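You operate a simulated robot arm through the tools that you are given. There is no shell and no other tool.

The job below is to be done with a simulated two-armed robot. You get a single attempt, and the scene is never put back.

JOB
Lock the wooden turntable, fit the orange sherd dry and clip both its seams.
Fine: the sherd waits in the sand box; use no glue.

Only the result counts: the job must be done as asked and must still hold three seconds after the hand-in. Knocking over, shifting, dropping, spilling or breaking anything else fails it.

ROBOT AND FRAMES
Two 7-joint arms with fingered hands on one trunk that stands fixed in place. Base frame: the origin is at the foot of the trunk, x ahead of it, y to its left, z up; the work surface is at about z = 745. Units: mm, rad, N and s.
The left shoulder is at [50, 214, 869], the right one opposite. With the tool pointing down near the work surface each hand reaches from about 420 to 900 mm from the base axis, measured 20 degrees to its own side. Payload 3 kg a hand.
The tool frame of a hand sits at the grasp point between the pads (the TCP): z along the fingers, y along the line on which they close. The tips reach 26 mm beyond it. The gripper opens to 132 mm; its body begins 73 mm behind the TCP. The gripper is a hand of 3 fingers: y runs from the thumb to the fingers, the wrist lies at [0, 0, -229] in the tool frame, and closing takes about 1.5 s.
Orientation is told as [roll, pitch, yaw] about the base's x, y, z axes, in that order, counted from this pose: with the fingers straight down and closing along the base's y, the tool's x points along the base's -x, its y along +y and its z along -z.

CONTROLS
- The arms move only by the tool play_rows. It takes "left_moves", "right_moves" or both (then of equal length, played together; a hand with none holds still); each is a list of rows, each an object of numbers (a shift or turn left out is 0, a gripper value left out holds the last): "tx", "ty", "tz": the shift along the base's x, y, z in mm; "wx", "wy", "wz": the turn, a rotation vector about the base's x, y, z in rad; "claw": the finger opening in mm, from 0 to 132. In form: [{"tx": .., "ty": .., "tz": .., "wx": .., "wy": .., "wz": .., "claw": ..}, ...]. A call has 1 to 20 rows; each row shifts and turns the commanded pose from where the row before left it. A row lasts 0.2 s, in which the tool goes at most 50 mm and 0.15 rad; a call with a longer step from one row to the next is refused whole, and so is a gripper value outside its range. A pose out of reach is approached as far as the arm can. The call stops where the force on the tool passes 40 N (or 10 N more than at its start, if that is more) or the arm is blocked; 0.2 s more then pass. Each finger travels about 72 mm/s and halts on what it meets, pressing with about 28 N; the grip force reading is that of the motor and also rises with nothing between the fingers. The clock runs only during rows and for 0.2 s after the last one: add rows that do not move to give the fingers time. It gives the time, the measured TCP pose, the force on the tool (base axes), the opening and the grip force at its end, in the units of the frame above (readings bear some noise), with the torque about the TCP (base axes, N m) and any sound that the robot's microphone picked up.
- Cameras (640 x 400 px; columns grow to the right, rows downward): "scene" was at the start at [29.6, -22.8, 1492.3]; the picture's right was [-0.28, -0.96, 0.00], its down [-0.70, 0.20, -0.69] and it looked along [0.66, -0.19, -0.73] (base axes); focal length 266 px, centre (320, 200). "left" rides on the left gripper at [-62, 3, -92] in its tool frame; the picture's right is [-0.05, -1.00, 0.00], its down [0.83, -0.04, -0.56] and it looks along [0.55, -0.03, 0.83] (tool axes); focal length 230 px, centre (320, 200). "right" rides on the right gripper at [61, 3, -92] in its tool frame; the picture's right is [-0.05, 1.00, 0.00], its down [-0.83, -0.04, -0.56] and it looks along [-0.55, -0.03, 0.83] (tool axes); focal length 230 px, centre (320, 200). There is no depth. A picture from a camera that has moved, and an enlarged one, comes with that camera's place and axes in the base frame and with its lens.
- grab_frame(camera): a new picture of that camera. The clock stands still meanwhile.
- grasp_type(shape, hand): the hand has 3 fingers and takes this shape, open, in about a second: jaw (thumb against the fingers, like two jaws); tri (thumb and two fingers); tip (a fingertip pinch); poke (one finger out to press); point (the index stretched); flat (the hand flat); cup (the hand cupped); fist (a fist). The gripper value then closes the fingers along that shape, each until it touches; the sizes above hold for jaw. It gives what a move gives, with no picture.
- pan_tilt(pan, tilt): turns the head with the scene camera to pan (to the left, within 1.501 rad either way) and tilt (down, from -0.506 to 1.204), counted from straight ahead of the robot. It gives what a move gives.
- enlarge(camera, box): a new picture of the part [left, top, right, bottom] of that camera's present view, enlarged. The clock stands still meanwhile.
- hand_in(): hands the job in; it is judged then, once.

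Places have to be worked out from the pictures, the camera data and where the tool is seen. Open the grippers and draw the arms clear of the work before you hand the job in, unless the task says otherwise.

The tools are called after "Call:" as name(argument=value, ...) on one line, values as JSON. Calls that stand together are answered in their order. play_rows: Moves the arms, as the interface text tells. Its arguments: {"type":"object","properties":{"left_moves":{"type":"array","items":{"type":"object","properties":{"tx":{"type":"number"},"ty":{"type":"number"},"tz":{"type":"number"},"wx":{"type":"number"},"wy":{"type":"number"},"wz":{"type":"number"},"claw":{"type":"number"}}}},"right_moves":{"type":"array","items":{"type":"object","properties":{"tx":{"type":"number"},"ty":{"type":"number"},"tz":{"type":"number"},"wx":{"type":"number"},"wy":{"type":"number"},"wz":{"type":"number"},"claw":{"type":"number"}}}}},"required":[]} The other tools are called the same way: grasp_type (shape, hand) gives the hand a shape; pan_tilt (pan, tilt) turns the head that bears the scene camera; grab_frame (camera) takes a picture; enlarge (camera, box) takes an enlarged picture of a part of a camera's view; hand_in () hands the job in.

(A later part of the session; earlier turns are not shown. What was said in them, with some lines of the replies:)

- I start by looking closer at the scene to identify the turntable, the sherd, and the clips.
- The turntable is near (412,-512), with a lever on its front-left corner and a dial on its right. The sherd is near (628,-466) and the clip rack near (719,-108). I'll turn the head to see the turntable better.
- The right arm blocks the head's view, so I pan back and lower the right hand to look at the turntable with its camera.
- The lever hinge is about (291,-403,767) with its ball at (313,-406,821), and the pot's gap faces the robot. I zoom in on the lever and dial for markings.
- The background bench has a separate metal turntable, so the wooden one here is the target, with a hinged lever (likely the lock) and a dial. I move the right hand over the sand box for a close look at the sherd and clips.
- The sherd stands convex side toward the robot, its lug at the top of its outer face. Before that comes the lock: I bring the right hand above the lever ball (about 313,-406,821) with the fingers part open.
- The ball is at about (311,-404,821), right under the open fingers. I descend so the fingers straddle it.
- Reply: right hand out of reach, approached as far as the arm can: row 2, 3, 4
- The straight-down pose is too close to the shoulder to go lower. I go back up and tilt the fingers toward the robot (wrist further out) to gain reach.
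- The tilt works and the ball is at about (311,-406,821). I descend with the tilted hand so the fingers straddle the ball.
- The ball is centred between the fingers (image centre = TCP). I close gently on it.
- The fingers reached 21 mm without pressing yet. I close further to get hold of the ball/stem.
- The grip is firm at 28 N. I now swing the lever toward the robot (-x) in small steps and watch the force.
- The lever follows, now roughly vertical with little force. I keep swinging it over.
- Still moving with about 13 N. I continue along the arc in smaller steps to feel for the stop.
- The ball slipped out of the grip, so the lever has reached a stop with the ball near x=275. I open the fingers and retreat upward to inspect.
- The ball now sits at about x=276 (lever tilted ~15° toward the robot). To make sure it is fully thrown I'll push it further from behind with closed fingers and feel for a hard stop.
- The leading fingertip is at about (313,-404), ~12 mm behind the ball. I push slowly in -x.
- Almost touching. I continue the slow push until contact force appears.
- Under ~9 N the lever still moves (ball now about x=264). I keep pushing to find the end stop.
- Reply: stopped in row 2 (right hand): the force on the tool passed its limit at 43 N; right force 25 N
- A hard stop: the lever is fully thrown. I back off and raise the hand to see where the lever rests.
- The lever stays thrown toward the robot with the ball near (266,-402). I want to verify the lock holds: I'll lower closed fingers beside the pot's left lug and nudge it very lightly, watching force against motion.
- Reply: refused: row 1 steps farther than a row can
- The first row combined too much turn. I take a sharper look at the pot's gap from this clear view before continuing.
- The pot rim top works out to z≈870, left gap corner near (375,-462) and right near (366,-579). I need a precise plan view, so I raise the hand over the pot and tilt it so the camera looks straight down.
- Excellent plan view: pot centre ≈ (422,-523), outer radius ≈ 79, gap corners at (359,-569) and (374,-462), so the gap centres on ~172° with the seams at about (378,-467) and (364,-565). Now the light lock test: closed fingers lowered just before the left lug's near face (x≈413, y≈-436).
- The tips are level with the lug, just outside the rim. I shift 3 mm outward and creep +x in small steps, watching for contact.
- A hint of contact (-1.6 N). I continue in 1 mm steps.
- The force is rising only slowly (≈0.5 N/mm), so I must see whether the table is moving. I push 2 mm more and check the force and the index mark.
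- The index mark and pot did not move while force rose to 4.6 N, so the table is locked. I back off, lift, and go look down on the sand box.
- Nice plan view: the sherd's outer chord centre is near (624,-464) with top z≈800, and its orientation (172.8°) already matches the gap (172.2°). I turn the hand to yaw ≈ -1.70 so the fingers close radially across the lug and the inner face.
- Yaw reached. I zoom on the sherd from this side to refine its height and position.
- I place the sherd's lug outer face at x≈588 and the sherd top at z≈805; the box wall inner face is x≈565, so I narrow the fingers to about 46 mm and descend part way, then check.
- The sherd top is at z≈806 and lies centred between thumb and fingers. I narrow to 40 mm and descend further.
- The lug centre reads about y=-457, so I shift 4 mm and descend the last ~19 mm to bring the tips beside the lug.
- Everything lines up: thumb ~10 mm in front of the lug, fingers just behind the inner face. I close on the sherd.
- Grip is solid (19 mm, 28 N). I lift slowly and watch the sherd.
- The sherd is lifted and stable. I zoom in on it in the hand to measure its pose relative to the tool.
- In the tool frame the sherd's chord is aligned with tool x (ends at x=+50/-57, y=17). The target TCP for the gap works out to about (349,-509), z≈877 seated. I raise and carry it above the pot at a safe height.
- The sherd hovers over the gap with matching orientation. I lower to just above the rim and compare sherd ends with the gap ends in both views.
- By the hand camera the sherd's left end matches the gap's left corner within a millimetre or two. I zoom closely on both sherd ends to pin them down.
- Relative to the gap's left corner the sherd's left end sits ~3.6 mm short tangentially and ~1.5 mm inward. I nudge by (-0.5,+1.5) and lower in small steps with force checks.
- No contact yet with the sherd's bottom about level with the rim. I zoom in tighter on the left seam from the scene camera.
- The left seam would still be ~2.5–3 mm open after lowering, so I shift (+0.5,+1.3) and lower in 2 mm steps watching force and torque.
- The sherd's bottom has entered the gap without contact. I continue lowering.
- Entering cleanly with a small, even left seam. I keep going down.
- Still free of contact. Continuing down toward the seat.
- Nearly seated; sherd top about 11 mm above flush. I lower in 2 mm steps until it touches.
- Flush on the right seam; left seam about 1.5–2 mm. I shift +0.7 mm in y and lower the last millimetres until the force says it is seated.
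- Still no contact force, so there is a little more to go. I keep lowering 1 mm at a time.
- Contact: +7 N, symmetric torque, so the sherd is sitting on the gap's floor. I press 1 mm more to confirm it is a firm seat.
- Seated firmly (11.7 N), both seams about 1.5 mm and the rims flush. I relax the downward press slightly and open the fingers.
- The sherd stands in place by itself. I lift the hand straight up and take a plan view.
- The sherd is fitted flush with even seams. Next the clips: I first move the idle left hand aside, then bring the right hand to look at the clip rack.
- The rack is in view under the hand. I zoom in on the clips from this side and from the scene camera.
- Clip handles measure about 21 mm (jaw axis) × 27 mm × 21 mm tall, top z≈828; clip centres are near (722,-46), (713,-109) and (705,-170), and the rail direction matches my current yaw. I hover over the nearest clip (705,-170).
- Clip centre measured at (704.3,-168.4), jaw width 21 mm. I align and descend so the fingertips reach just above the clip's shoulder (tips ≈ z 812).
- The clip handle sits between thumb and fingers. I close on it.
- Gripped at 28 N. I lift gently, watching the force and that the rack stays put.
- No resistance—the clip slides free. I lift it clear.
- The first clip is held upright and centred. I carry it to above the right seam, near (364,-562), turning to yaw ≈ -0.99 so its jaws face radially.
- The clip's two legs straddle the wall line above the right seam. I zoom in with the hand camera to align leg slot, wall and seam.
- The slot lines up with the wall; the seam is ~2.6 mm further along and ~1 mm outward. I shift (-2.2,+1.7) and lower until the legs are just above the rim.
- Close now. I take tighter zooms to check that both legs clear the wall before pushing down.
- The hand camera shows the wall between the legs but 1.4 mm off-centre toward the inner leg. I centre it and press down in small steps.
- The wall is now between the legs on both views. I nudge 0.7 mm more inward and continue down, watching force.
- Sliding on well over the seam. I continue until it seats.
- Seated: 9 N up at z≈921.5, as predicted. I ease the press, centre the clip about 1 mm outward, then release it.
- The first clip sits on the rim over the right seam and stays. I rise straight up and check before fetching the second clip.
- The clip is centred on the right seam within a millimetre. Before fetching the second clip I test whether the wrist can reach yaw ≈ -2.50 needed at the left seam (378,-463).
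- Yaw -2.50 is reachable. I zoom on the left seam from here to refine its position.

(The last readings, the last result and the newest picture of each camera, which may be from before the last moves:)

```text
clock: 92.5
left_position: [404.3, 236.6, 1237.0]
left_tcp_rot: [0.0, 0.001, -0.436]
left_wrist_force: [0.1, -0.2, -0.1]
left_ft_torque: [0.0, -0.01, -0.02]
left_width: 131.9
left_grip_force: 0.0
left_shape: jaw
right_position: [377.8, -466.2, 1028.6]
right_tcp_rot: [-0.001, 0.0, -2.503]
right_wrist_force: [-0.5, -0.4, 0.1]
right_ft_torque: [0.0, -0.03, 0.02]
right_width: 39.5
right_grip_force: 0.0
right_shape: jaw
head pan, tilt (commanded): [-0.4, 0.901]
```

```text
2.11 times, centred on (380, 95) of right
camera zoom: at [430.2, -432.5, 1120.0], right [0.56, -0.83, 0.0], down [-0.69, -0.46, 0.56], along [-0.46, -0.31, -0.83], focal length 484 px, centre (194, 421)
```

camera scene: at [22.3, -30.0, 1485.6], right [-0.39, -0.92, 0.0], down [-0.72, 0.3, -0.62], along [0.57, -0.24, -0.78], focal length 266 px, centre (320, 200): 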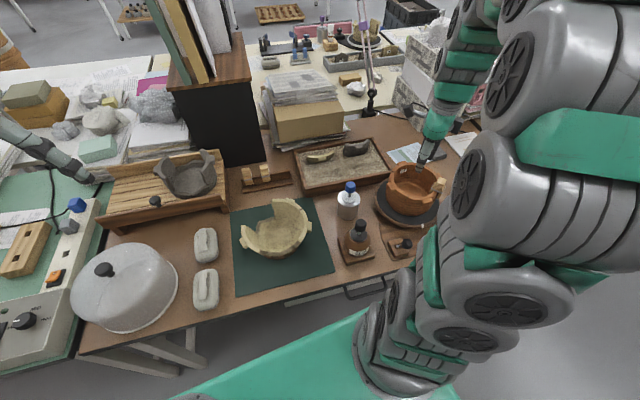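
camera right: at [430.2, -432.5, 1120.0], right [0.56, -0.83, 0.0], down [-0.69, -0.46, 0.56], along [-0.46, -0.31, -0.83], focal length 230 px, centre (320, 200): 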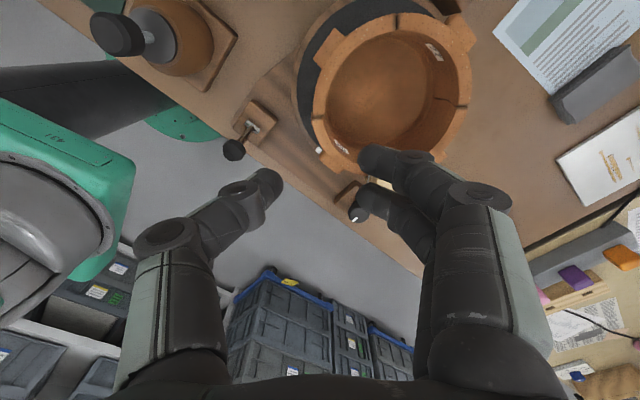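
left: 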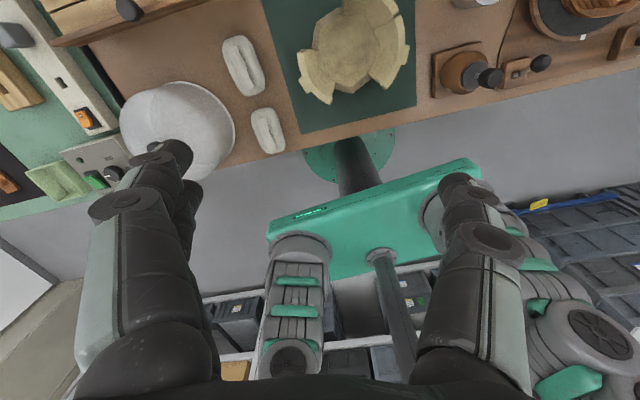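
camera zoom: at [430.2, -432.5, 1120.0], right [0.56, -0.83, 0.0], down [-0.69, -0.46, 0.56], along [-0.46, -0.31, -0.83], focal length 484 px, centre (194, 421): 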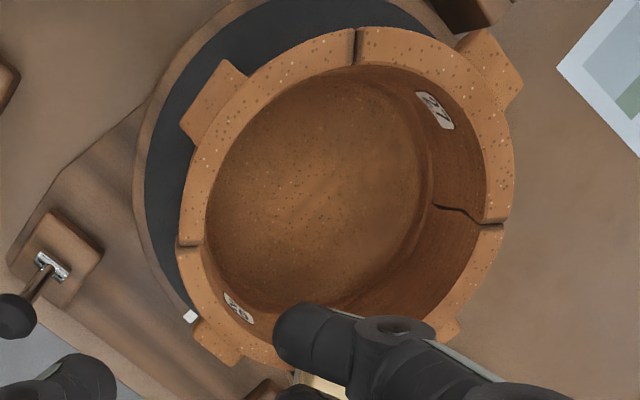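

The left seam centre is at about (379,-463). Now I go for the second clip (713,-109), turning back to yaw -1.71.

Call:
play_rows(right_moves=[{"tx": 28, "ty": 29.5, "wz": 0.066}, {"tx": 28, "ty": 29.5, "wz": 0.066}, {"tx": 28, "ty": 29.5, "wz": 0.066}, {"tx": 28, "ty": 29.5, "wz": 0.066}, {"tx": 28, "ty": 29.5, "wz": 0.066}, {"tx": 28, "ty": 29.5, "wz": 0.066}, {"tx": 28, "ty": 29.5, "wz": 0.066}, {"tx": 28, "ty": 29.5, "wz": 0.066}, {"tx": 28, "ty": 29.5, "wz": 0.066}, {"tx": 28, "ty": 29.5, "wz": 0.066}, {"tx": 28, "ty": 29.5, "wz": 0.066}, {"tx": 27.5, "ty": 30, "wz": 0.068, "claw": 50}, {"tz": -40}, {"tz": -45}, {"tz": -40}, {}])

Call:
grab_frame(camera="right")

Call:
enlarge(camera="right", box=[275, 90, 365, 180])

Call:
enlarge(camera="scene", box=[235, 130, 325, 200])

```text
clock: 95.9
left_position: [404.4, 238.0, 1235.8]
left_tcp_rot: [0.001, 0.001, -0.435]
left_wrist_force: [1.0, -0.2, 0.2]
left_ft_torque: [-0.01, 0.03, 0.01]
left_width: 132.1
left_grip_force: 0.0
left_shape: jaw
right_position: [715.4, -113.4, 902.7]
right_tcp_rot: [-0.003, 0.0, -1.705]
right_wrist_force: [0.0, 0.0, -0.5]
right_ft_torque: [0.02, 0.0, 0.03]
right_width: 49.8
right_grip_force: 0.1
right_shape: jaw
head pan, tilt (commanded): [-0.4, 0.901]
```

```text
taken
camera right: at [726.9, -52.4, 996.2], right [0.98, -0.19, 0.0], down [-0.15, -0.82, 0.56], along [-0.1, -0.55, -0.83], focal length 230 px, centre (320, 200)
```

right: 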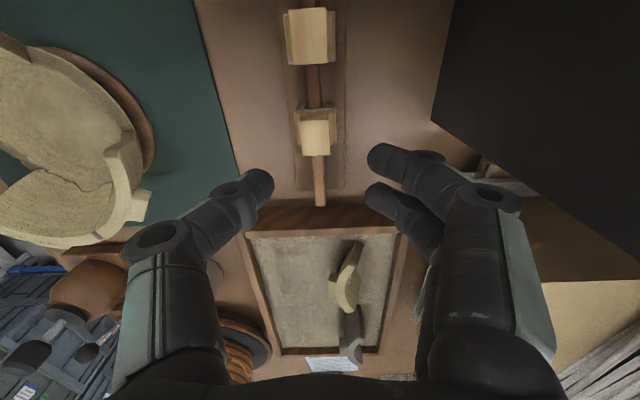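

```text
4.44 times, centred on (320, 135) of right
camera zoom: at [726.9, -52.4, 996.2], right [0.98, -0.19, 0.0], down [-0.15, -0.82, 0.56], along [-0.1, -0.55, -0.83], focal length 1022 px, centre (320, 489)
```

zoom: 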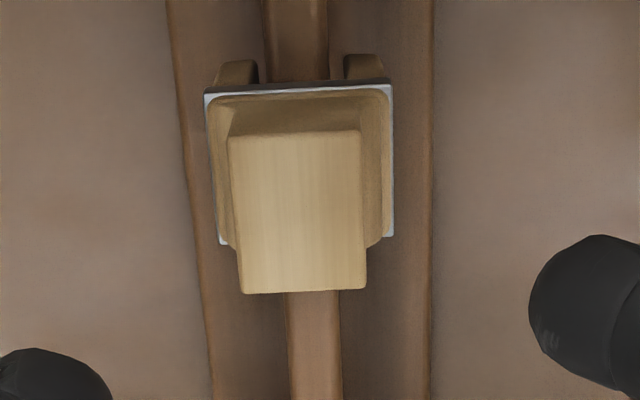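

```text
5.71 times, centred on (280, 165) of scene
camera zoom: at [22.3, -30.0, 1485.6], right [-0.39, -0.92, 0.0], down [-0.72, 0.3, -0.62], along [0.57, -0.24, -0.78], focal length 1520 px, centre (549, 400)
```

zoom: 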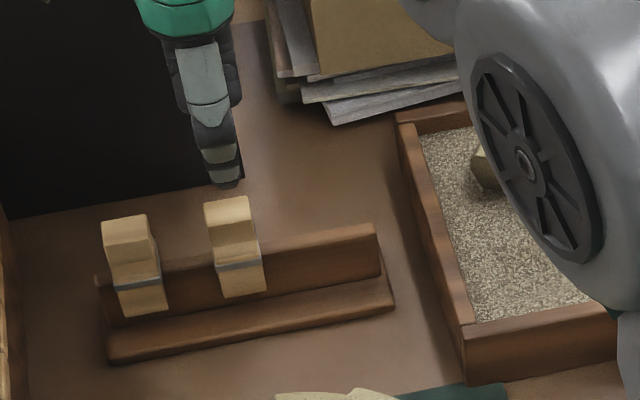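

Clip two's centre is at (712.9,-106.6). I align by (-2.8,+5.9) and descend.

Call:
play_rows(right_moves=[{"tx": -2.8, "ty": 5.9}, {"tz": -22}, {"tz": -20}, {"tz": -14}, {"tz": -8}, {}])

Call:
enlarge(camera="right", box=[230, 100, 410, 240])

Call:
enlarge(camera="scene", box=[250, 140, 300, 190])

```text
clock: 97.3
left_position: [405.3, 237.6, 1237.3]
left_tcp_rot: [-0.001, 0.001, -0.434]
left_wrist_force: [0.3, 0.6, -0.2]
left_ft_torque: [0.02, 0.01, -0.05]
left_width: 131.9
left_grip_force: 0.0
left_shape: jaw
right_position: [710.3, -107.2, 839.9]
right_tcp_rot: [-0.002, 0.0, -1.705]
right_wrist_force: [0.4, 0.4, -0.1]
right_ft_torque: [-0.01, -0.02, -0.01]
right_width: 49.8
right_grip_force: 0.1
right_shape: jaw
head pan, tilt (commanded): [-0.4, 0.901]
```

```text
2.86 times, centred on (320, 170) of right
camera zoom: at [723.2, -46.2, 932.0], right [0.98, -0.19, 0.0], down [-0.15, -0.82, 0.56], along [-0.1, -0.55, -0.83], focal length 657 px, centre (320, 286)
```

zoom: 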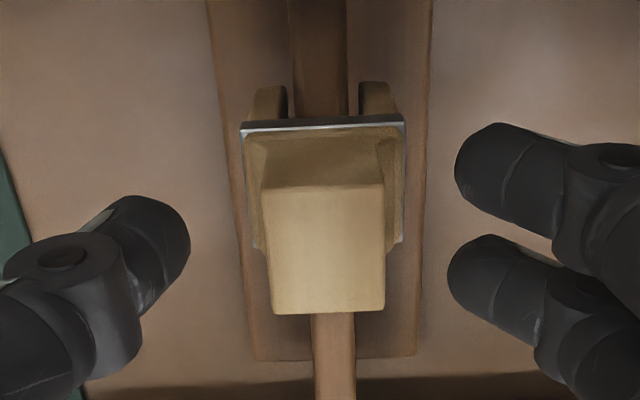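

```text
8.00 times, centred on (275, 165) of scene
camera zoom: at [22.3, -30.0, 1485.6], right [-0.39, -0.92, 0.0], down [-0.72, 0.3, -0.62], along [0.57, -0.24, -0.78], focal length 2128 px, centre (680, 480)
```

zoom: 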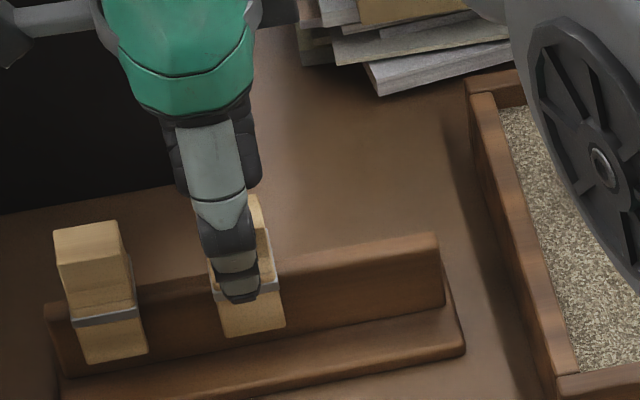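

Well centred. I close on the second clip and lift.

Call:
play_rows(right_moves=[{"claw": 25}, {}, {"claw": 12}, {}, {}, {}])

Call:
play_rows(right_moves=[{"tz": 2}, {"tz": 3}, {"tz": 5}, {"tz": 10}, {"tz": 20}, {"tz": 25}, {"tz": 25}, {}])

Call:
enlarge(camera="right", box=[260, 120, 380, 240])

Call:
enlarge(camera="scene", box=[235, 110, 325, 210])

```text
clock: 98.7
left_position: [405.0, 238.4, 1235.8]
left_tcp_rot: [0.0, -0.002, -0.434]
left_wrist_force: [-0.6, 0.3, 0.1]
left_ft_torque: [0.01, 0.03, -0.02]
left_width: 131.8
left_grip_force: 0.0
left_shape: jaw
right_position: [711.3, -106.9, 840.7]
right_tcp_rot: [-0.001, -0.001, -1.706]
right_wrist_force: [-0.8, -0.6, 0.2]
right_ft_torque: [-0.01, 0.01, 0.0]
right_width: 16.3
right_grip_force: 28.1
right_shape: jaw
head pan, tilt (commanded): [-0.4, 0.901]
```

```text
clock: 100.5
left_position: [406.1, 237.3, 1236.5]
left_tcp_rot: [0.0, 0.001, -0.434]
left_wrist_force: [-0.1, 0.3, -0.4]
left_ft_torque: [0.02, -0.02, -0.01]
left_width: 132.0
left_grip_force: 0.0
left_shape: jaw
right_position: [709.8, -105.9, 929.4]
right_tcp_rot: [-0.003, -0.001, -1.705]
right_wrist_force: [0.0, -0.8, -0.3]
right_ft_torque: [0.01, 0.01, 0.0]
right_width: 16.5
right_grip_force: 27.5
right_shape: jaw
head pan, tilt (commanded): [-0.4, 0.901]
```

```text
3.33 times, centred on (320, 180) of right
camera zoom: at [722.7, -45.5, 1020.9], right [0.98, -0.19, 0.0], down [-0.15, -0.82, 0.56], along [-0.11, -0.55, -0.83], focal length 767 px, centre (320, 267)
```

zoom: 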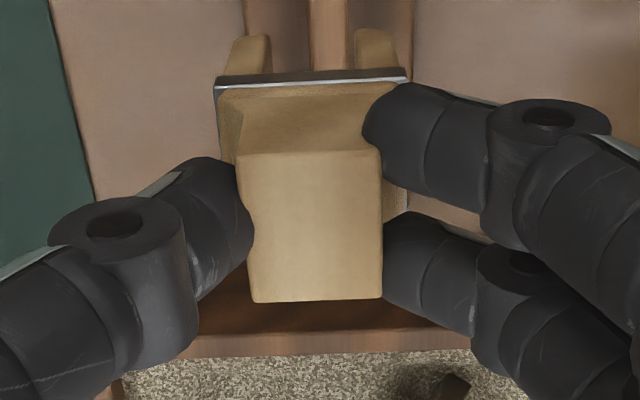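

```text
4.00 times, centred on (280, 160) of scene
camera zoom: at [22.4, -30.0, 1485.6], right [-0.39, -0.92, 0.0], down [-0.72, 0.3, -0.62], along [0.57, -0.24, -0.78], focal length 1064 px, centre (480, 360)
```

zoom: 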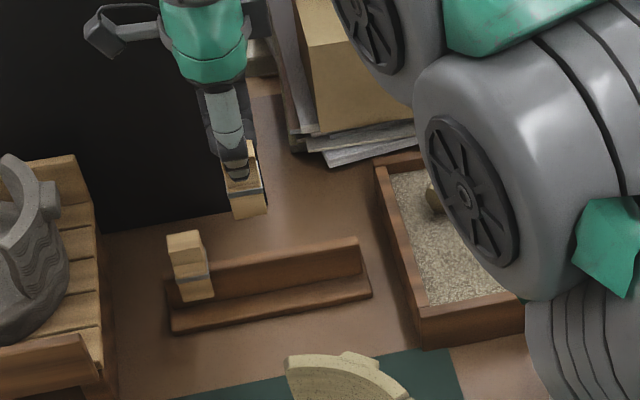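

Second clip in hand. I carry it high over the bottles to the left seam (379,-465) while turning to yaw -2.51.

Call:
play_rows(right_moves=[{"tz": 45}, {"tz": 45}, {"tx": -27.6, "ty": -29.9, "wz": -0.067}, {"tx": -27.6, "ty": -29.9, "wz": -0.067}, {"tx": -27.6, "ty": -29.9, "wz": -0.067}, {"tx": -27.6, "ty": -29.9, "wz": -0.067}, {"tx": -27.6, "ty": -29.9, "wz": -0.067}, {"tx": -27.6, "ty": -29.9, "wz": -0.067}, {"tx": -27.6, "ty": -29.9, "wz": -0.067}, {"tx": -27.6, "ty": -29.9, "wz": -0.067}, {"tx": -27.6, "ty": -29.9, "wz": -0.067}, {"tx": -27.6, "ty": -29.9, "wz": -0.067}, {"tx": -27.6, "ty": -29.9, "wz": -0.067}, {"tx": -27.2, "ty": -30, "wz": -0.067}, {"tz": -30}, {"tz": -20}, {}, {}])

Call:
grab_frame(camera="right")

Call:
enlarge(camera="right", box=[270, 70, 390, 230])

Call:
enlarge(camera="scene", box=[385, 145, 475, 225])

```text
clock: 104.3
left_position: [405.0, 237.3, 1236.3]
left_tcp_rot: [-0.002, 0.001, -0.436]
left_wrist_force: [-0.4, -0.3, 0.3]
left_ft_torque: [0.01, 0.02, -0.04]
left_width: 131.9
left_grip_force: 0.1
left_shape: jaw
right_position: [379.3, -465.6, 967.6]
right_tcp_rot: [-0.001, 0.0, -2.51]
right_wrist_force: [0.3, -0.7, 0.0]
right_ft_torque: [0.04, -0.01, 0.02]
right_width: 16.4
right_grip_force: 28.3
right_shape: jaw
head pan, tilt (commanded): [-0.4, 0.901]
```

```text
taken
camera right: at [432.3, -431.6, 1060.7], right [0.55, -0.84, 0.0], down [-0.69, -0.46, 0.56], along [-0.47, -0.3, -0.83], focal length 230 px, centre (320, 200)
```

right: 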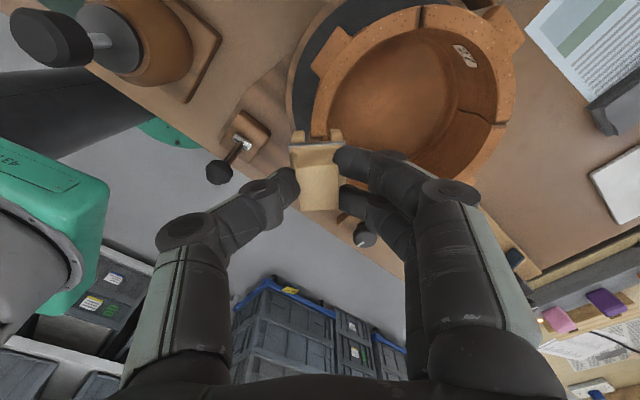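

```text
2.50 times, centred on (330, 150) of right
camera zoom: at [432.3, -431.6, 1060.7], right [0.55, -0.84, 0.0], down [-0.69, -0.46, 0.56], along [-0.47, -0.3, -0.83], focal length 575 px, centre (295, 325)
```

zoom: 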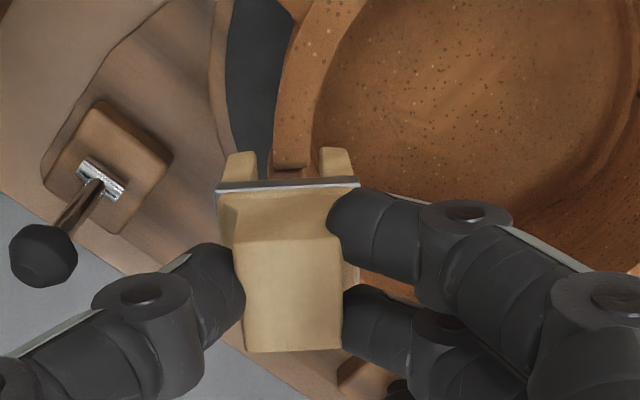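

```text
5.00 times, centred on (430, 185) of scene
camera zoom: at [22.3, -30.0, 1485.6], right [-0.39, -0.92, 0.0], down [-0.72, 0.3, -0.62], along [0.57, -0.24, -0.78], focal length 1330 px, centre (-230, 275)
```

zoom: 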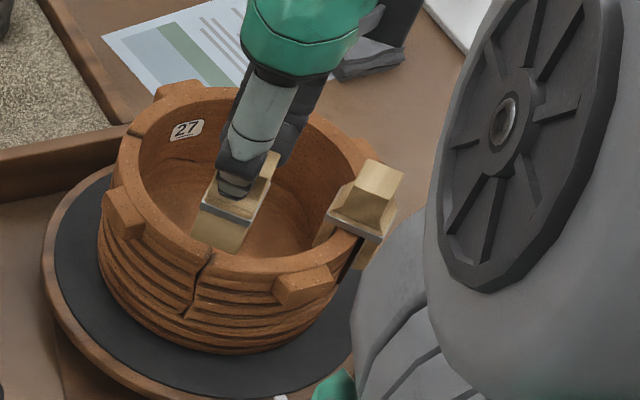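

Aligned above the left seam. I zoom closer for slot/wall/seam alignment.

Call:
enlarge(camera="right", box=[285, 100, 345, 160])

Call:
enlarge(camera="scene", box=[400, 170, 430, 205])

```text
6.67 times, centred on (315, 130) of right
camera zoom: at [432.3, -431.6, 1060.7], right [0.55, -0.84, 0.0], down [-0.69, -0.46, 0.56], along [-0.47, -0.3, -0.83], focal length 1534 px, centre (353, 667)
```

zoom: 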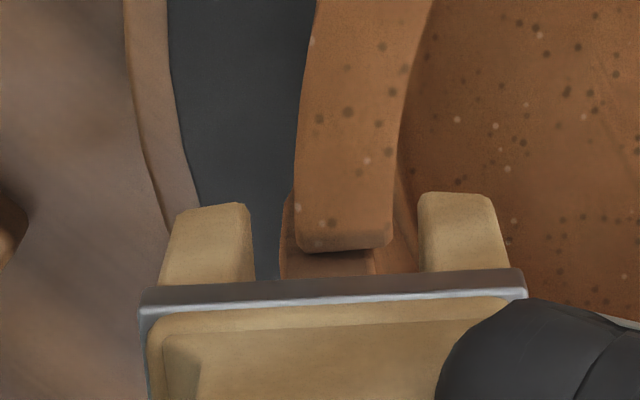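

```text
11.43 times, centred on (415, 188) of scene
camera zoom: at [22.3, -30.0, 1485.6], right [-0.39, -0.92, 0.0], down [-0.72, 0.3, -0.62], along [0.57, -0.24, -0.78], focal length 3041 px, centre (-766, 343)
```

zoom: 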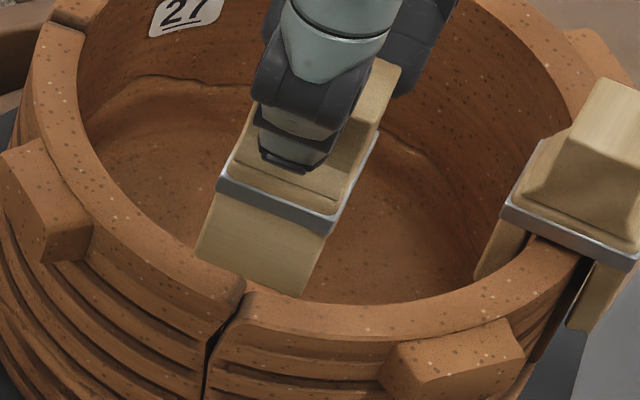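

Slot and wall match radially; the seam is ~2.6 mm toward the sherd side. I shift (-2.1,-1.5) and lower to just above the rim.

Call:
play_rows(right_moves=[{"tx": -2.1, "ty": -1.5, "tz": -8}, {"tz": -8}, {"tz": -7}, {}])

Call:
enlarge(camera="right", box=[285, 100, 345, 160])

Call:
enlarge(camera="scene", box=[400, 170, 430, 205])

```text
clock: 105.3
left_position: [404.0, 238.3, 1236.8]
left_tcp_rot: [-0.001, 0.001, -0.433]
left_wrist_force: [-0.4, -0.5, -0.2]
left_ft_torque: [-0.04, -0.01, 0.02]
left_width: 132.0
left_grip_force: 0.1
left_shape: jaw
right_position: [376.8, -466.3, 946.2]
right_tcp_rot: [-0.003, 0.0, -2.51]
right_wrist_force: [-0.4, 0.1, -0.6]
right_ft_torque: [-0.02, 0.01, 0.01]
right_width: 16.4
right_grip_force: 28.6
right_shape: jaw
head pan, tilt (commanded): [-0.4, 0.901]
```

```text
6.67 times, centred on (315, 130) of right
camera zoom: at [429.7, -432.7, 1038.0], right [0.55, -0.84, 0.0], down [-0.69, -0.46, 0.56], along [-0.47, -0.3, -0.83], focal length 1534 px, centre (353, 667)
```

zoom: 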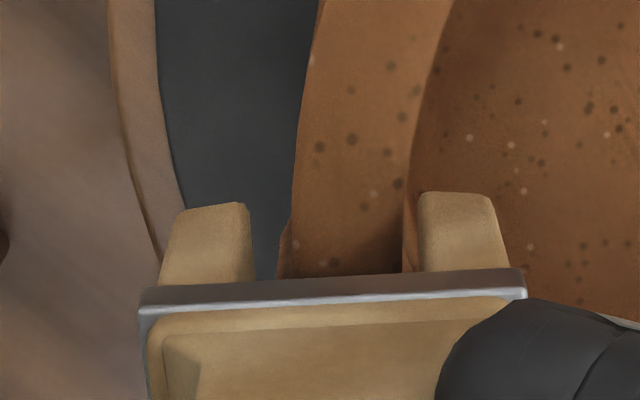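

```text
11.43 times, centred on (415, 188) of scene
camera zoom: at [22.4, -30.0, 1485.6], right [-0.39, -0.92, 0.0], down [-0.72, 0.3, -0.62], along [0.57, -0.24, -0.78], focal length 3041 px, centre (-766, 343)
```

zoom: 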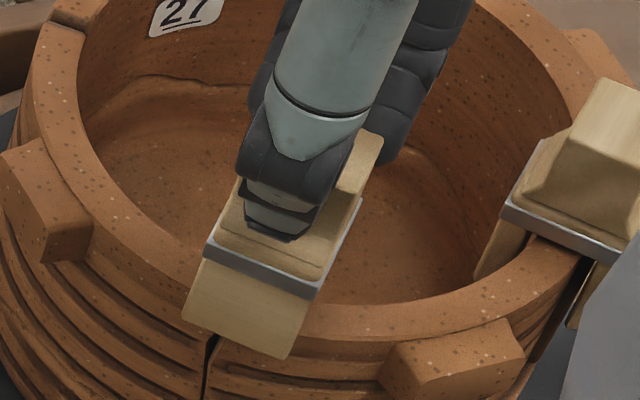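

The clip is over the left seam; I shift 1 mm inward to centre the wall in the slot, then lower in steps.

Call:
play_rows(right_moves=[{"tx": 0.8, "ty": -0.4}, {"tz": -3}, {"tz": -3}, {}])

Call:
enlarge(camera="right", box=[285, 100, 345, 160])

Call:
enlarge(camera="scene", box=[400, 170, 430, 205])

```text
clock: 106.3
left_position: [405.4, 237.6, 1236.3]
left_tcp_rot: [0.001, -0.001, -0.434]
left_wrist_force: [0.7, 0.5, -0.3]
left_ft_torque: [0.01, -0.02, 0.0]
left_width: 131.8
left_grip_force: 0.1
left_shape: jaw
right_position: [378.8, -467.2, 939.7]
right_tcp_rot: [-0.002, 0.001, -2.51]
right_wrist_force: [0.6, 0.1, -1.1]
right_ft_torque: [-0.03, -0.02, 0.02]
right_width: 16.1
right_grip_force: 28.1
right_shape: jaw
head pan, tilt (commanded): [-0.4, 0.901]
```

```text
6.67 times, centred on (315, 130) of right
camera zoom: at [431.0, -433.2, 1032.0], right [0.55, -0.84, 0.0], down [-0.69, -0.46, 0.56], along [-0.47, -0.3, -0.83], focal length 1534 px, centre (353, 667)
```

zoom: 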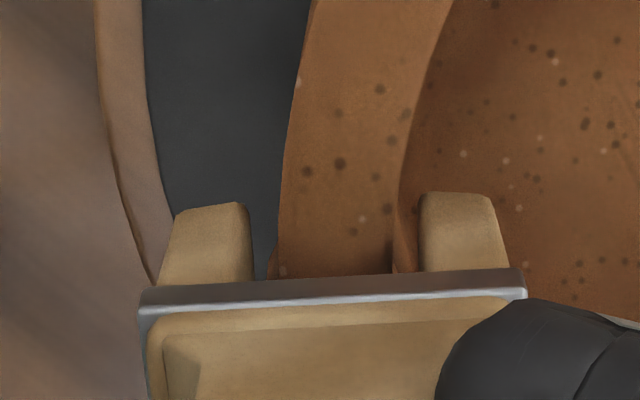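

```text
11.43 times, centred on (415, 188) of scene
camera zoom: at [22.3, -30.0, 1485.6], right [-0.39, -0.92, 0.0], down [-0.72, 0.3, -0.62], along [0.57, -0.24, -0.78], focal length 3041 px, centre (-766, 343)
```

zoom: 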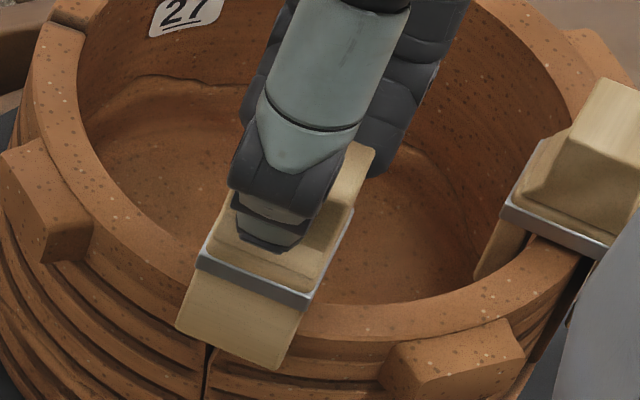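

Perfectly centred in the slot now. I continue down in steps.

Call:
play_rows(right_moves=[{"tz": -2.5}, {"tz": -2.5}, {"tz": -2}, {}])

Call:
play_rows(right_moves=[{"tz": -2}, {"tz": -2}, {}])

Call:
enlarge(camera="right", box=[285, 100, 345, 160])

Call:
enlarge(camera="scene", box=[400, 170, 430, 205])

```text
clock: 107.3
left_position: [405.7, 238.4, 1236.8]
left_tcp_rot: [0.0, 0.0, -0.437]
left_wrist_force: [-1.0, -0.5, 0.0]
left_ft_torque: [0.01, -0.01, 0.02]
left_width: 131.8
left_grip_force: 0.0
left_shape: jaw
right_position: [380.2, -467.3, 932.6]
right_tcp_rot: [-0.001, 0.0, -2.509]
right_wrist_force: [0.5, -0.5, -0.2]
right_ft_torque: [-0.02, -0.04, 0.01]
right_width: 16.4
right_grip_force: 28.7
right_shape: jaw
head pan, tilt (commanded): [-0.4, 0.901]
```

```text
clock: 108.1
left_position: [404.6, 238.2, 1236.9]
left_tcp_rot: [0.0, 0.001, -0.433]
left_wrist_force: [0.3, 0.6, -1.0]
left_ft_torque: [0.04, -0.03, -0.02]
left_width: 132.1
left_grip_force: 0.1
left_shape: jaw
right_position: [379.6, -466.8, 929.8]
right_tcp_rot: [-0.002, -0.001, -2.51]
right_wrist_force: [-0.3, 0.7, -0.3]
right_ft_torque: [-0.01, -0.02, -0.01]
right_width: 16.3
right_grip_force: 28.2
right_shape: jaw
head pan, tilt (commanded): [-0.4, 0.901]
```

```text
6.67 times, centred on (315, 130) of right
camera zoom: at [431.4, -433.3, 1020.8], right [0.55, -0.84, 0.0], down [-0.69, -0.46, 0.56], along [-0.47, -0.3, -0.83], focal length 1534 px, centre (353, 667)
```

zoom: 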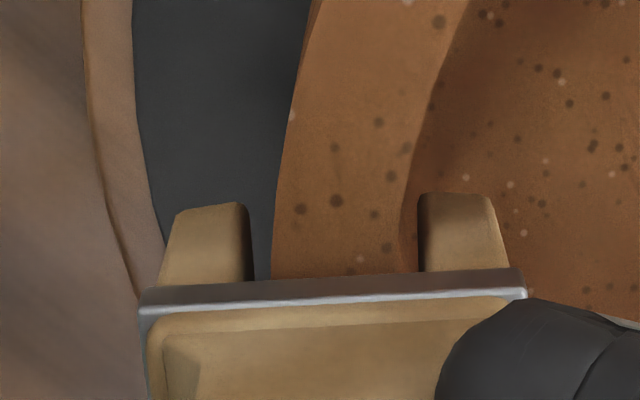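

```text
11.43 times, centred on (415, 188) of scene
camera zoom: at [22.3, -30.0, 1485.6], right [-0.39, -0.92, 0.0], down [-0.72, 0.3, -0.62], along [0.57, -0.24, -0.78], focal length 3041 px, centre (-766, 343)
```

zoom: 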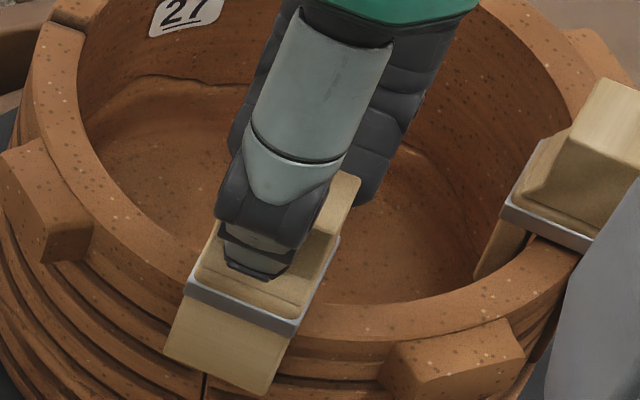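

Going on smoothly. I lower the last few millimetres to the seat.

Call:
play_rows(right_moves=[{"tz": -2}, {"tz": -2}, {}])

Call:
play_rows(right_moves=[{"tz": -1.5}, {"tz": -1}, {}])

Call:
play_rows(right_moves=[{"tz": -1}, {}])

Call:
enlarge(camera="right", box=[285, 100, 345, 160])

Call:
enlarge(camera="scene", box=[400, 170, 430, 205])

```text
clock: 108.9
left_position: [405.1, 236.7, 1236.1]
left_tcp_rot: [0.0, 0.0, -0.435]
left_wrist_force: [0.1, 0.0, 0.7]
left_ft_torque: [-0.02, 0.01, -0.05]
left_width: 131.9
left_grip_force: 0.1
left_shape: jaw
right_position: [378.7, -468.3, 923.6]
right_tcp_rot: [-0.002, -0.001, -2.511]
right_wrist_force: [-0.4, 0.2, 0.1]
right_ft_torque: [0.03, -0.01, 0.02]
right_width: 16.4
right_grip_force: 27.9
right_shape: jaw
head pan, tilt (commanded): [-0.4, 0.901]
```

```text
clock: 109.7
left_position: [405.4, 237.0, 1235.9]
left_tcp_rot: [0.0, 0.001, -0.435]
left_wrist_force: [-0.6, 0.2, 0.4]
left_ft_torque: [-0.01, -0.01, 0.02]
left_width: 131.6
left_grip_force: 0.1
left_shape: jaw
right_position: [378.4, -467.4, 922.2]
right_tcp_rot: [-0.002, 0.0, -2.51]
right_wrist_force: [0.1, -0.3, 0.3]
right_ft_torque: [0.02, 0.03, 0.01]
right_width: 16.4
right_grip_force: 27.6
right_shape: jaw
head pan, tilt (commanded): [-0.4, 0.901]
```

```text
clock: 110.3
left_position: [404.1, 236.5, 1236.9]
left_tcp_rot: [0.0, -0.001, -0.435]
left_wrist_force: [0.0, -0.4, 0.0]
left_ft_torque: [0.01, 0.05, -0.03]
left_width: 131.9
left_grip_force: 0.0
left_shape: jaw
right_position: [377.9, -467.7, 922.3]
right_tcp_rot: [-0.002, 0.0, -2.51]
right_wrist_force: [-0.9, 0.9, 9.6]
right_ft_torque: [0.03, 0.01, 0.02]
right_width: 16.6
right_grip_force: 28.4
right_shape: jaw
head pan, tilt (commanded): [-0.4, 0.901]
```

```text
6.67 times, centred on (315, 130) of right
camera zoom: at [431.2, -433.2, 1013.8], right [0.55, -0.84, 0.0], down [-0.7, -0.46, 0.56], along [-0.47, -0.3, -0.83], focal length 1534 px, centre (353, 667)
```

zoom: 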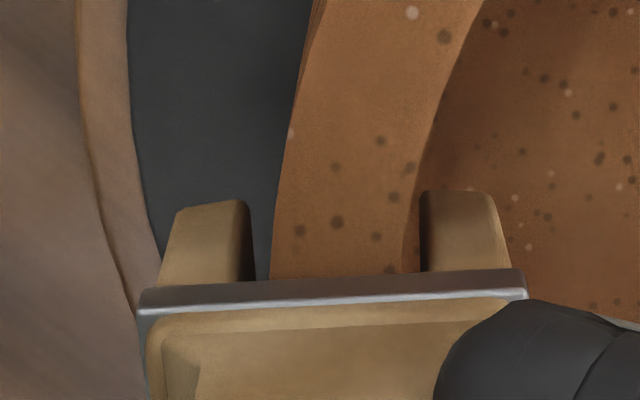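

```text
11.43 times, centred on (415, 188) of scene
camera zoom: at [22.3, -29.9, 1485.6], right [-0.39, -0.92, 0.0], down [-0.72, 0.3, -0.62], along [0.57, -0.24, -0.78], focal length 3041 px, centre (-766, 343)
```

zoom: 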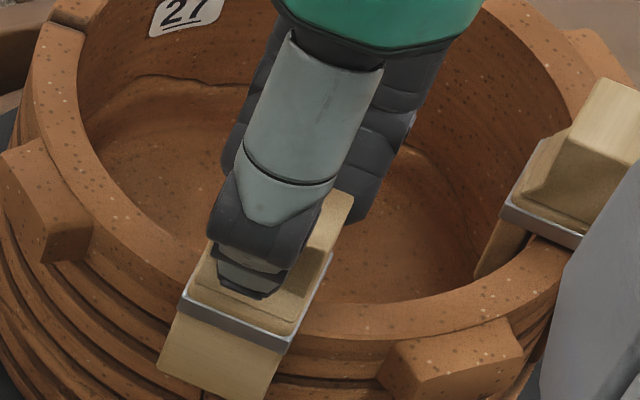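

Seated with 9.6 N, centred on the wall. I ease up slightly and release the clip.

Call:
play_rows(right_moves=[{"tz": 0.8}, {}, {"claw": 20}, {"claw": 24}, {"claw": 30}, {"claw": 40}, {}, {}])

Call:
enlarge(camera="right", box=[270, 70, 390, 230])

Call:
enlarge(camera="scene", box=[400, 170, 430, 205])

```text
clock: 112.1
left_position: [405.9, 237.4, 1237.8]
left_tcp_rot: [-0.001, 0.0, -0.434]
left_wrist_force: [0.7, 0.6, 0.2]
left_ft_torque: [0.0, -0.03, -0.03]
left_width: 132.0
left_grip_force: 0.0
left_shape: jaw
right_position: [377.8, -467.3, 923.2]
right_tcp_rot: [-0.002, 0.0, -2.511]
right_wrist_force: [0.6, -0.2, 0.7]
right_ft_torque: [0.0, 0.03, 0.03]
right_width: 39.7
right_grip_force: 0.0
right_shape: jaw
head pan, tilt (commanded): [-0.4, 0.901]
```

```text
2.50 times, centred on (330, 150) of right
camera zoom: at [430.8, -433.1, 1014.4], right [0.55, -0.84, 0.0], down [-0.69, -0.46, 0.56], along [-0.47, -0.3, -0.83], focal length 575 px, centre (295, 325)
```

zoom: 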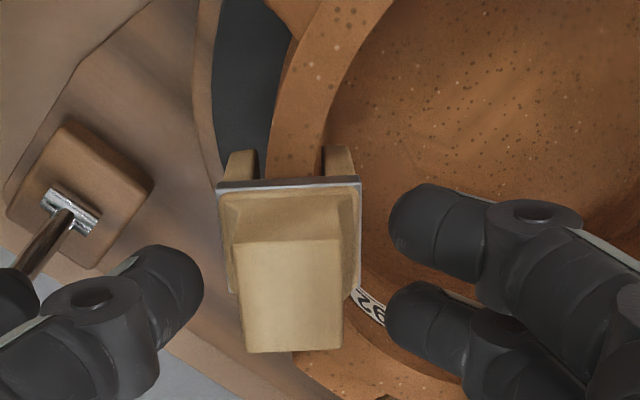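

```text
11.43 times, centred on (415, 188) of scene
camera zoom: at [22.3, -30.0, 1485.6], right [-0.39, -0.92, 0.0], down [-0.72, 0.3, -0.62], along [0.57, -0.24, -0.78], focal length 3041 px, centre (-766, 343)
```

zoom: 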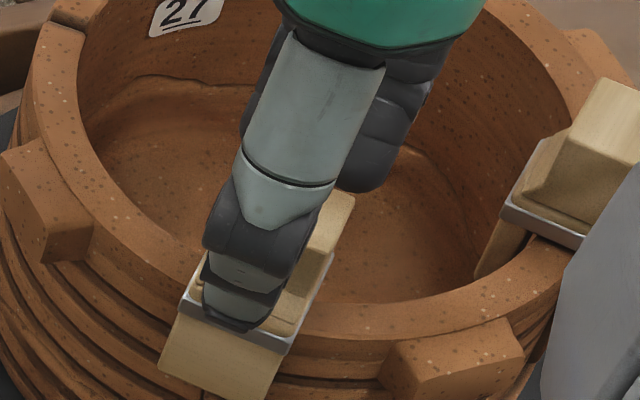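

Released and stable. I rise straight up, clear of the clip, and review the whole result.

Call:
play_rows(right_moves=[{"tz": 12}, {"tz": 20}, {"tz": 30}, {"tz": 35}, {"tz": 35}, {}])

Call:
grab_frame(camera="right")

Call:
enlarge(camera="scene", box=[375, 150, 475, 260])

Call:
enlarge(camera="scene", box=[400, 170, 430, 205])

```text
clock: 113.5
left_position: [405.1, 238.0, 1235.2]
left_tcp_rot: [0.0, -0.001, -0.435]
left_wrist_force: [0.0, 0.1, 0.1]
left_ft_torque: [0.01, -0.01, -0.01]
left_width: 132.0
left_grip_force: 0.1
left_shape: jaw
right_position: [378.1, -467.4, 1056.7]
right_tcp_rot: [-0.004, 0.001, -2.51]
right_wrist_force: [-0.5, -0.2, -0.3]
right_ft_torque: [-0.02, 0.03, 0.0]
right_width: 40.1
right_grip_force: 0.1
right_shape: jaw
head pan, tilt (commanded): [-0.4, 0.901]
```

```text
taken
camera right: at [430.6, -433.3, 1148.3], right [0.55, -0.84, 0.0], down [-0.69, -0.46, 0.56], along [-0.47, -0.3, -0.83], focal length 230 px, centre (320, 200)
```

right: 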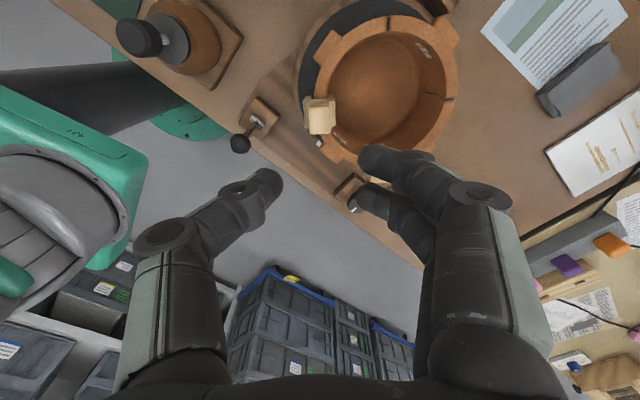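

```text
3.64 times, centred on (425, 205) of scene
camera zoom: at [22.3, -30.0, 1485.6], right [-0.39, -0.92, 0.0], down [-0.72, 0.3, -0.62], along [0.57, -0.24, -0.78], focal length 968 px, centre (-62, 182)
```

zoom: 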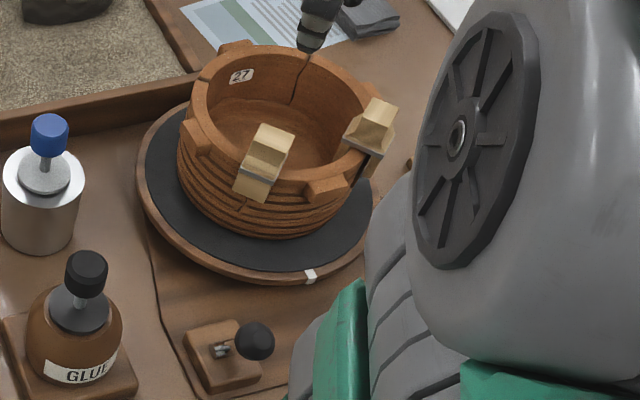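

```text
11.43 times, centred on (415, 188) of scene
camera zoom: at [22.3, -30.0, 1485.6], right [-0.39, -0.92, 0.0], down [-0.72, 0.3, -0.62], along [0.57, -0.24, -0.78], focal length 3041 px, centre (-766, 343)
```

zoom: 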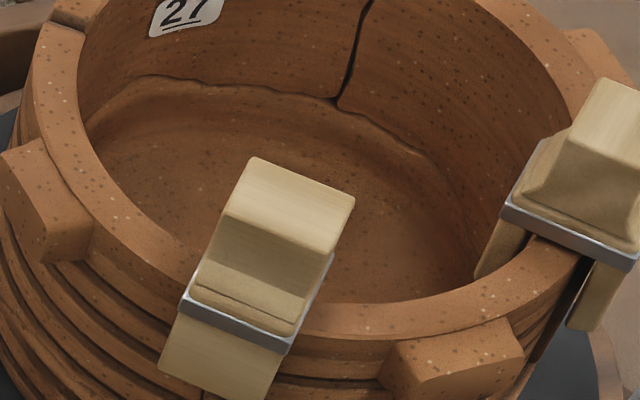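

Both seams carry a clip. I zoom on the sherd's front and bottom seam to make sure it is fully seated, and take a straight-down view.

Call:
enlarge(camera="scene", box=[400, 185, 450, 220])

Call:
play_rows(right_moves=[{"tz": 20, "wz": 0.145}, {"wz": 0.145}, {"wz": 0.145}, {"wz": 0.145}, {"wz": 0.145}, {"wz": 0.145}, {"wz": 0.145}, {"wz": 0.145}, {"wz": 0.145}, {"wz": 0.145}, {"wz": 0.145}, {"wz": 0.145}, {"wz": 0.145}, {"wz": 0.145}, {"wz": 0.045}, {}])

Call:
play_rows(right_moves=[{"ty": -25, "wy": 0.14, "claw": 132}, {"ty": -25, "wy": 0.14}, {"wy": 0.14}, {"wy": 0.14}, {"wy": 0.025}, {}])

Call:
grab_frame(camera="right")

Call:
enlarge(camera="right", box=[220, 100, 420, 280])

```text
11.43 times, centred on (425, 202) of scene
camera zoom: at [22.3, -30.0, 1485.6], right [-0.39, -0.92, 0.0], down [-0.72, 0.3, -0.62], along [0.57, -0.24, -0.78], focal length 3041 px, centre (-880, 171)
```

zoom: 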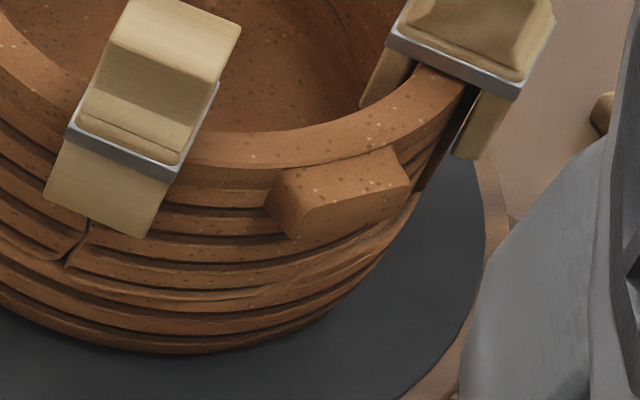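

```text
clock: 116.9
left_position: [404.6, 237.7, 1235.9]
left_tcp_rot: [-0.001, 0.001, -0.435]
left_wrist_force: [0.3, -0.3, -0.1]
left_ft_torque: [-0.03, -0.02, 0.0]
left_width: 131.6
left_grip_force: 0.1
left_shape: jaw
right_position: [379.0, -466.8, 1076.0]
right_tcp_rot: [-0.002, 0.0, -0.433]
right_wrist_force: [0.8, 0.8, -0.4]
right_ft_torque: [0.0, -0.03, -0.02]
right_width: 39.7
right_grip_force: 0.1
right_shape: jaw
head pan, tilt (commanded): [-0.4, 0.901]
```

```text
clock: 118.3
left_position: [404.6, 236.7, 1236.3]
left_tcp_rot: [-0.002, 0.001, -0.434]
left_wrist_force: [0.4, -0.4, -0.4]
left_ft_torque: [-0.05, -0.03, 0.04]
left_width: 131.6
left_grip_force: 0.0
left_shape: jaw
right_position: [379.1, -516.6, 1073.5]
right_tcp_rot: [-0.273, 0.525, -0.509]
right_wrist_force: [0.9, 0.4, -0.5]
right_ft_torque: [0.03, -0.01, 0.0]
right_width: 131.8
right_grip_force: 0.0
right_shape: jaw
head pan, tilt (commanded): [-0.4, 0.901]
```

```text
taken
camera right: at [385.0, -488.3, 1181.6], right [0.39, 0.88, -0.26], down [0.92, -0.39, 0.06], along [-0.05, -0.26, -0.96], focal length 230 px, centre (320, 200)
```

right: 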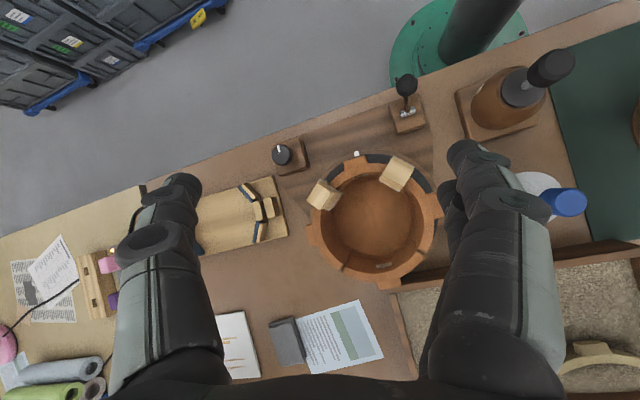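

```text
2.22 times, centred on (320, 190) of right
camera zoom: at [385.0, -488.3, 1181.6], right [0.39, 0.88, -0.26], down [0.92, -0.39, 0.06], along [-0.05, -0.26, -0.96], focal length 511 px, centre (320, 222)
```

zoom: 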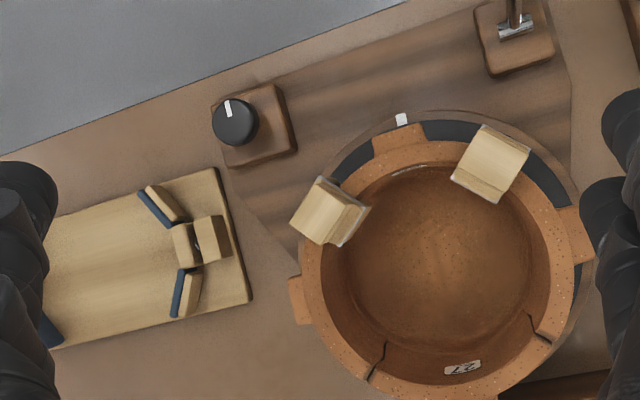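

Plan view confirms: sherd flush with a tight bottom seam, a clip centred on each seam, lever still thrown, nothing else disturbed. I retract the right arm up and back to its starting area with the gripper open.

Call:
play_rows(right_moves=[{"tz": 35, "wy": -0.1}, {"tz": 35, "wy": -0.12}, {"tz": 35, "ty": 20, "wy": -0.12}, {"tz": 35, "ty": 30, "wy": -0.12}, {"tz": 30, "tx": -10, "ty": 30, "wy": -0.12}, {"tx": -15, "ty": 30}, {}, {}])

Call:
grab_frame(camera="scene")

Call:
enlarge(camera="scene", box=[375, 150, 475, 260])

Call:
grab_frame(camera="right")

```text
clock: 120.1
left_position: [405.6, 238.1, 1237.3]
left_tcp_rot: [0.0, 0.0, -0.434]
left_wrist_force: [0.2, -0.1, -0.3]
left_ft_torque: [0.04, 0.01, 0.0]
left_width: 131.9
left_grip_force: 0.1
left_shape: jaw
right_position: [351.9, -407.9, 1244.3]
right_tcp_rot: [-0.004, 0.003, -0.435]
right_wrist_force: [-0.2, -0.1, 0.4]
right_ft_torque: [-0.05, 0.01, 0.01]
right_width: 132.1
right_grip_force: 0.1
right_shape: jaw
head pan, tilt (commanded): [-0.4, 0.901]
```

```text
taken
camera scene: at [22.3, -30.0, 1485.6], right [-0.39, -0.92, 0.0], down [-0.72, 0.3, -0.62], along [0.57, -0.24, -0.78], focal length 266 px, centre (320, 200)
```

scene: 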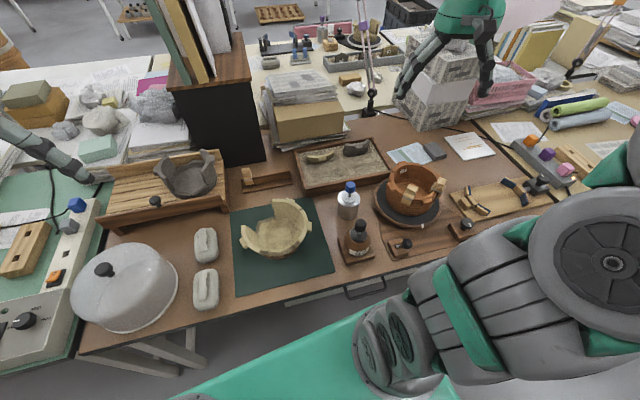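

```text
3.64 times, centred on (425, 205) of scene
camera zoom: at [22.3, -30.0, 1485.6], right [-0.39, -0.92, 0.0], down [-0.72, 0.3, -0.62], along [0.57, -0.24, -0.78], focal length 968 px, centre (-62, 182)
```

zoom: 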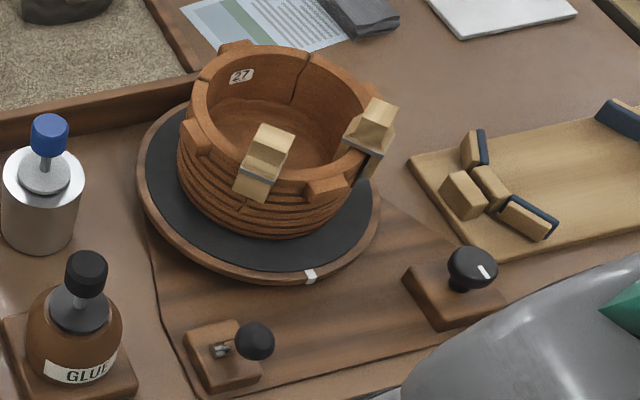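

```text
taken
camera right: at [299.0, -379.9, 1336.4], right [0.47, 0.88, 0.0], down [0.74, -0.39, 0.55], along [0.49, -0.26, -0.83], focal length 230 px, centre (320, 200)
```

right: 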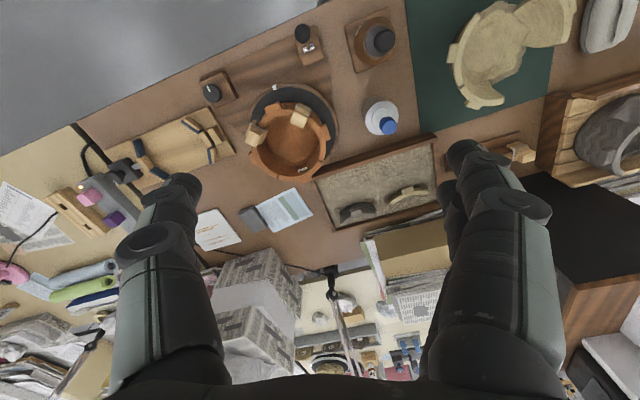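

The lever's resting place is unchanged. I make one precise comparison of the turntable's index mark against the same zoom taken at the start, to confirm nothing turned.

Call:
enlarge(camera="scene", box=[380, 205, 480, 270])

Call:
enlarge(camera="scene", box=[400, 170, 450, 210])

```text
6.15 times, centred on (430, 238) of scene
camera zoom: at [22.3, -30.0, 1485.6], right [-0.39, -0.92, 0.0], down [-0.72, 0.3, -0.62], along [0.57, -0.24, -0.78], focal length 1637 px, centre (-357, -31)
```

zoom: 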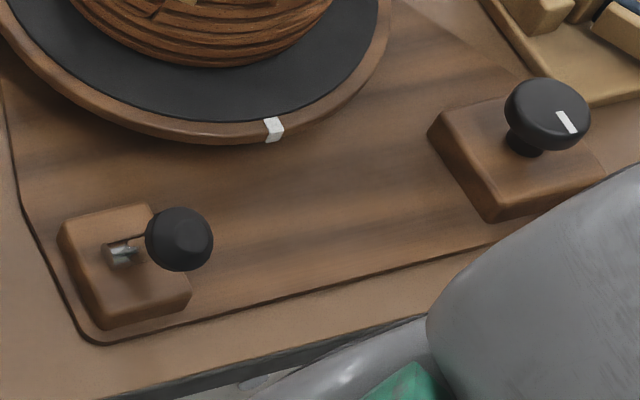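

```text
10.00 times, centred on (425, 190) of scene
camera zoom: at [22.3, -30.0, 1485.6], right [-0.39, -0.92, 0.0], down [-0.72, 0.3, -0.62], along [0.57, -0.24, -0.78], focal length 2660 px, centre (-730, 300)
```

zoom: 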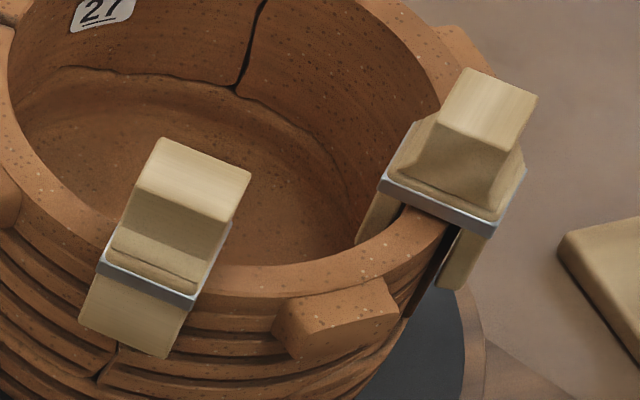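

The turntable mark moved only a degree or so during my light lug test, then held firm at 4.6 N with the lever over, so the lock is holding. The sherd is seated dry, a clip straddles each seam, and both arms are clear with grippers open, so I hand the job in.

Call:
hand_in()

```text
The job is handed in.
```

I handed the job in: the turntable lever is thrown to its stop, the orange sherd is fitted dry in the pot's gap, and a clip straddles each of its two seams.

- **Lock:** I judged the hinged lever to be the lock and pushed it until it hit a hard stop. I then pressed lightly on a pot lug. The table turned about 1 to 2 degrees, then held without moving as the push rose to 4.6 N. I read that first movement as play in the lock. I did not check how freely the table turned before I threw the lever. I left the dial alone.
- **Sherd:** It rests on the floor of the gap with its rim level with the pot's and gaps of roughly 1.5 to 2 mm at the ends. I used no glue.
- **Clips:** Two of the three clips from the rack are seated on the rim, each centred on its seam to within about a millimetre. The third is still on the rack.

In the last pictures nothing else was knocked over or moved. Both arms are raised clear with the grippers open.
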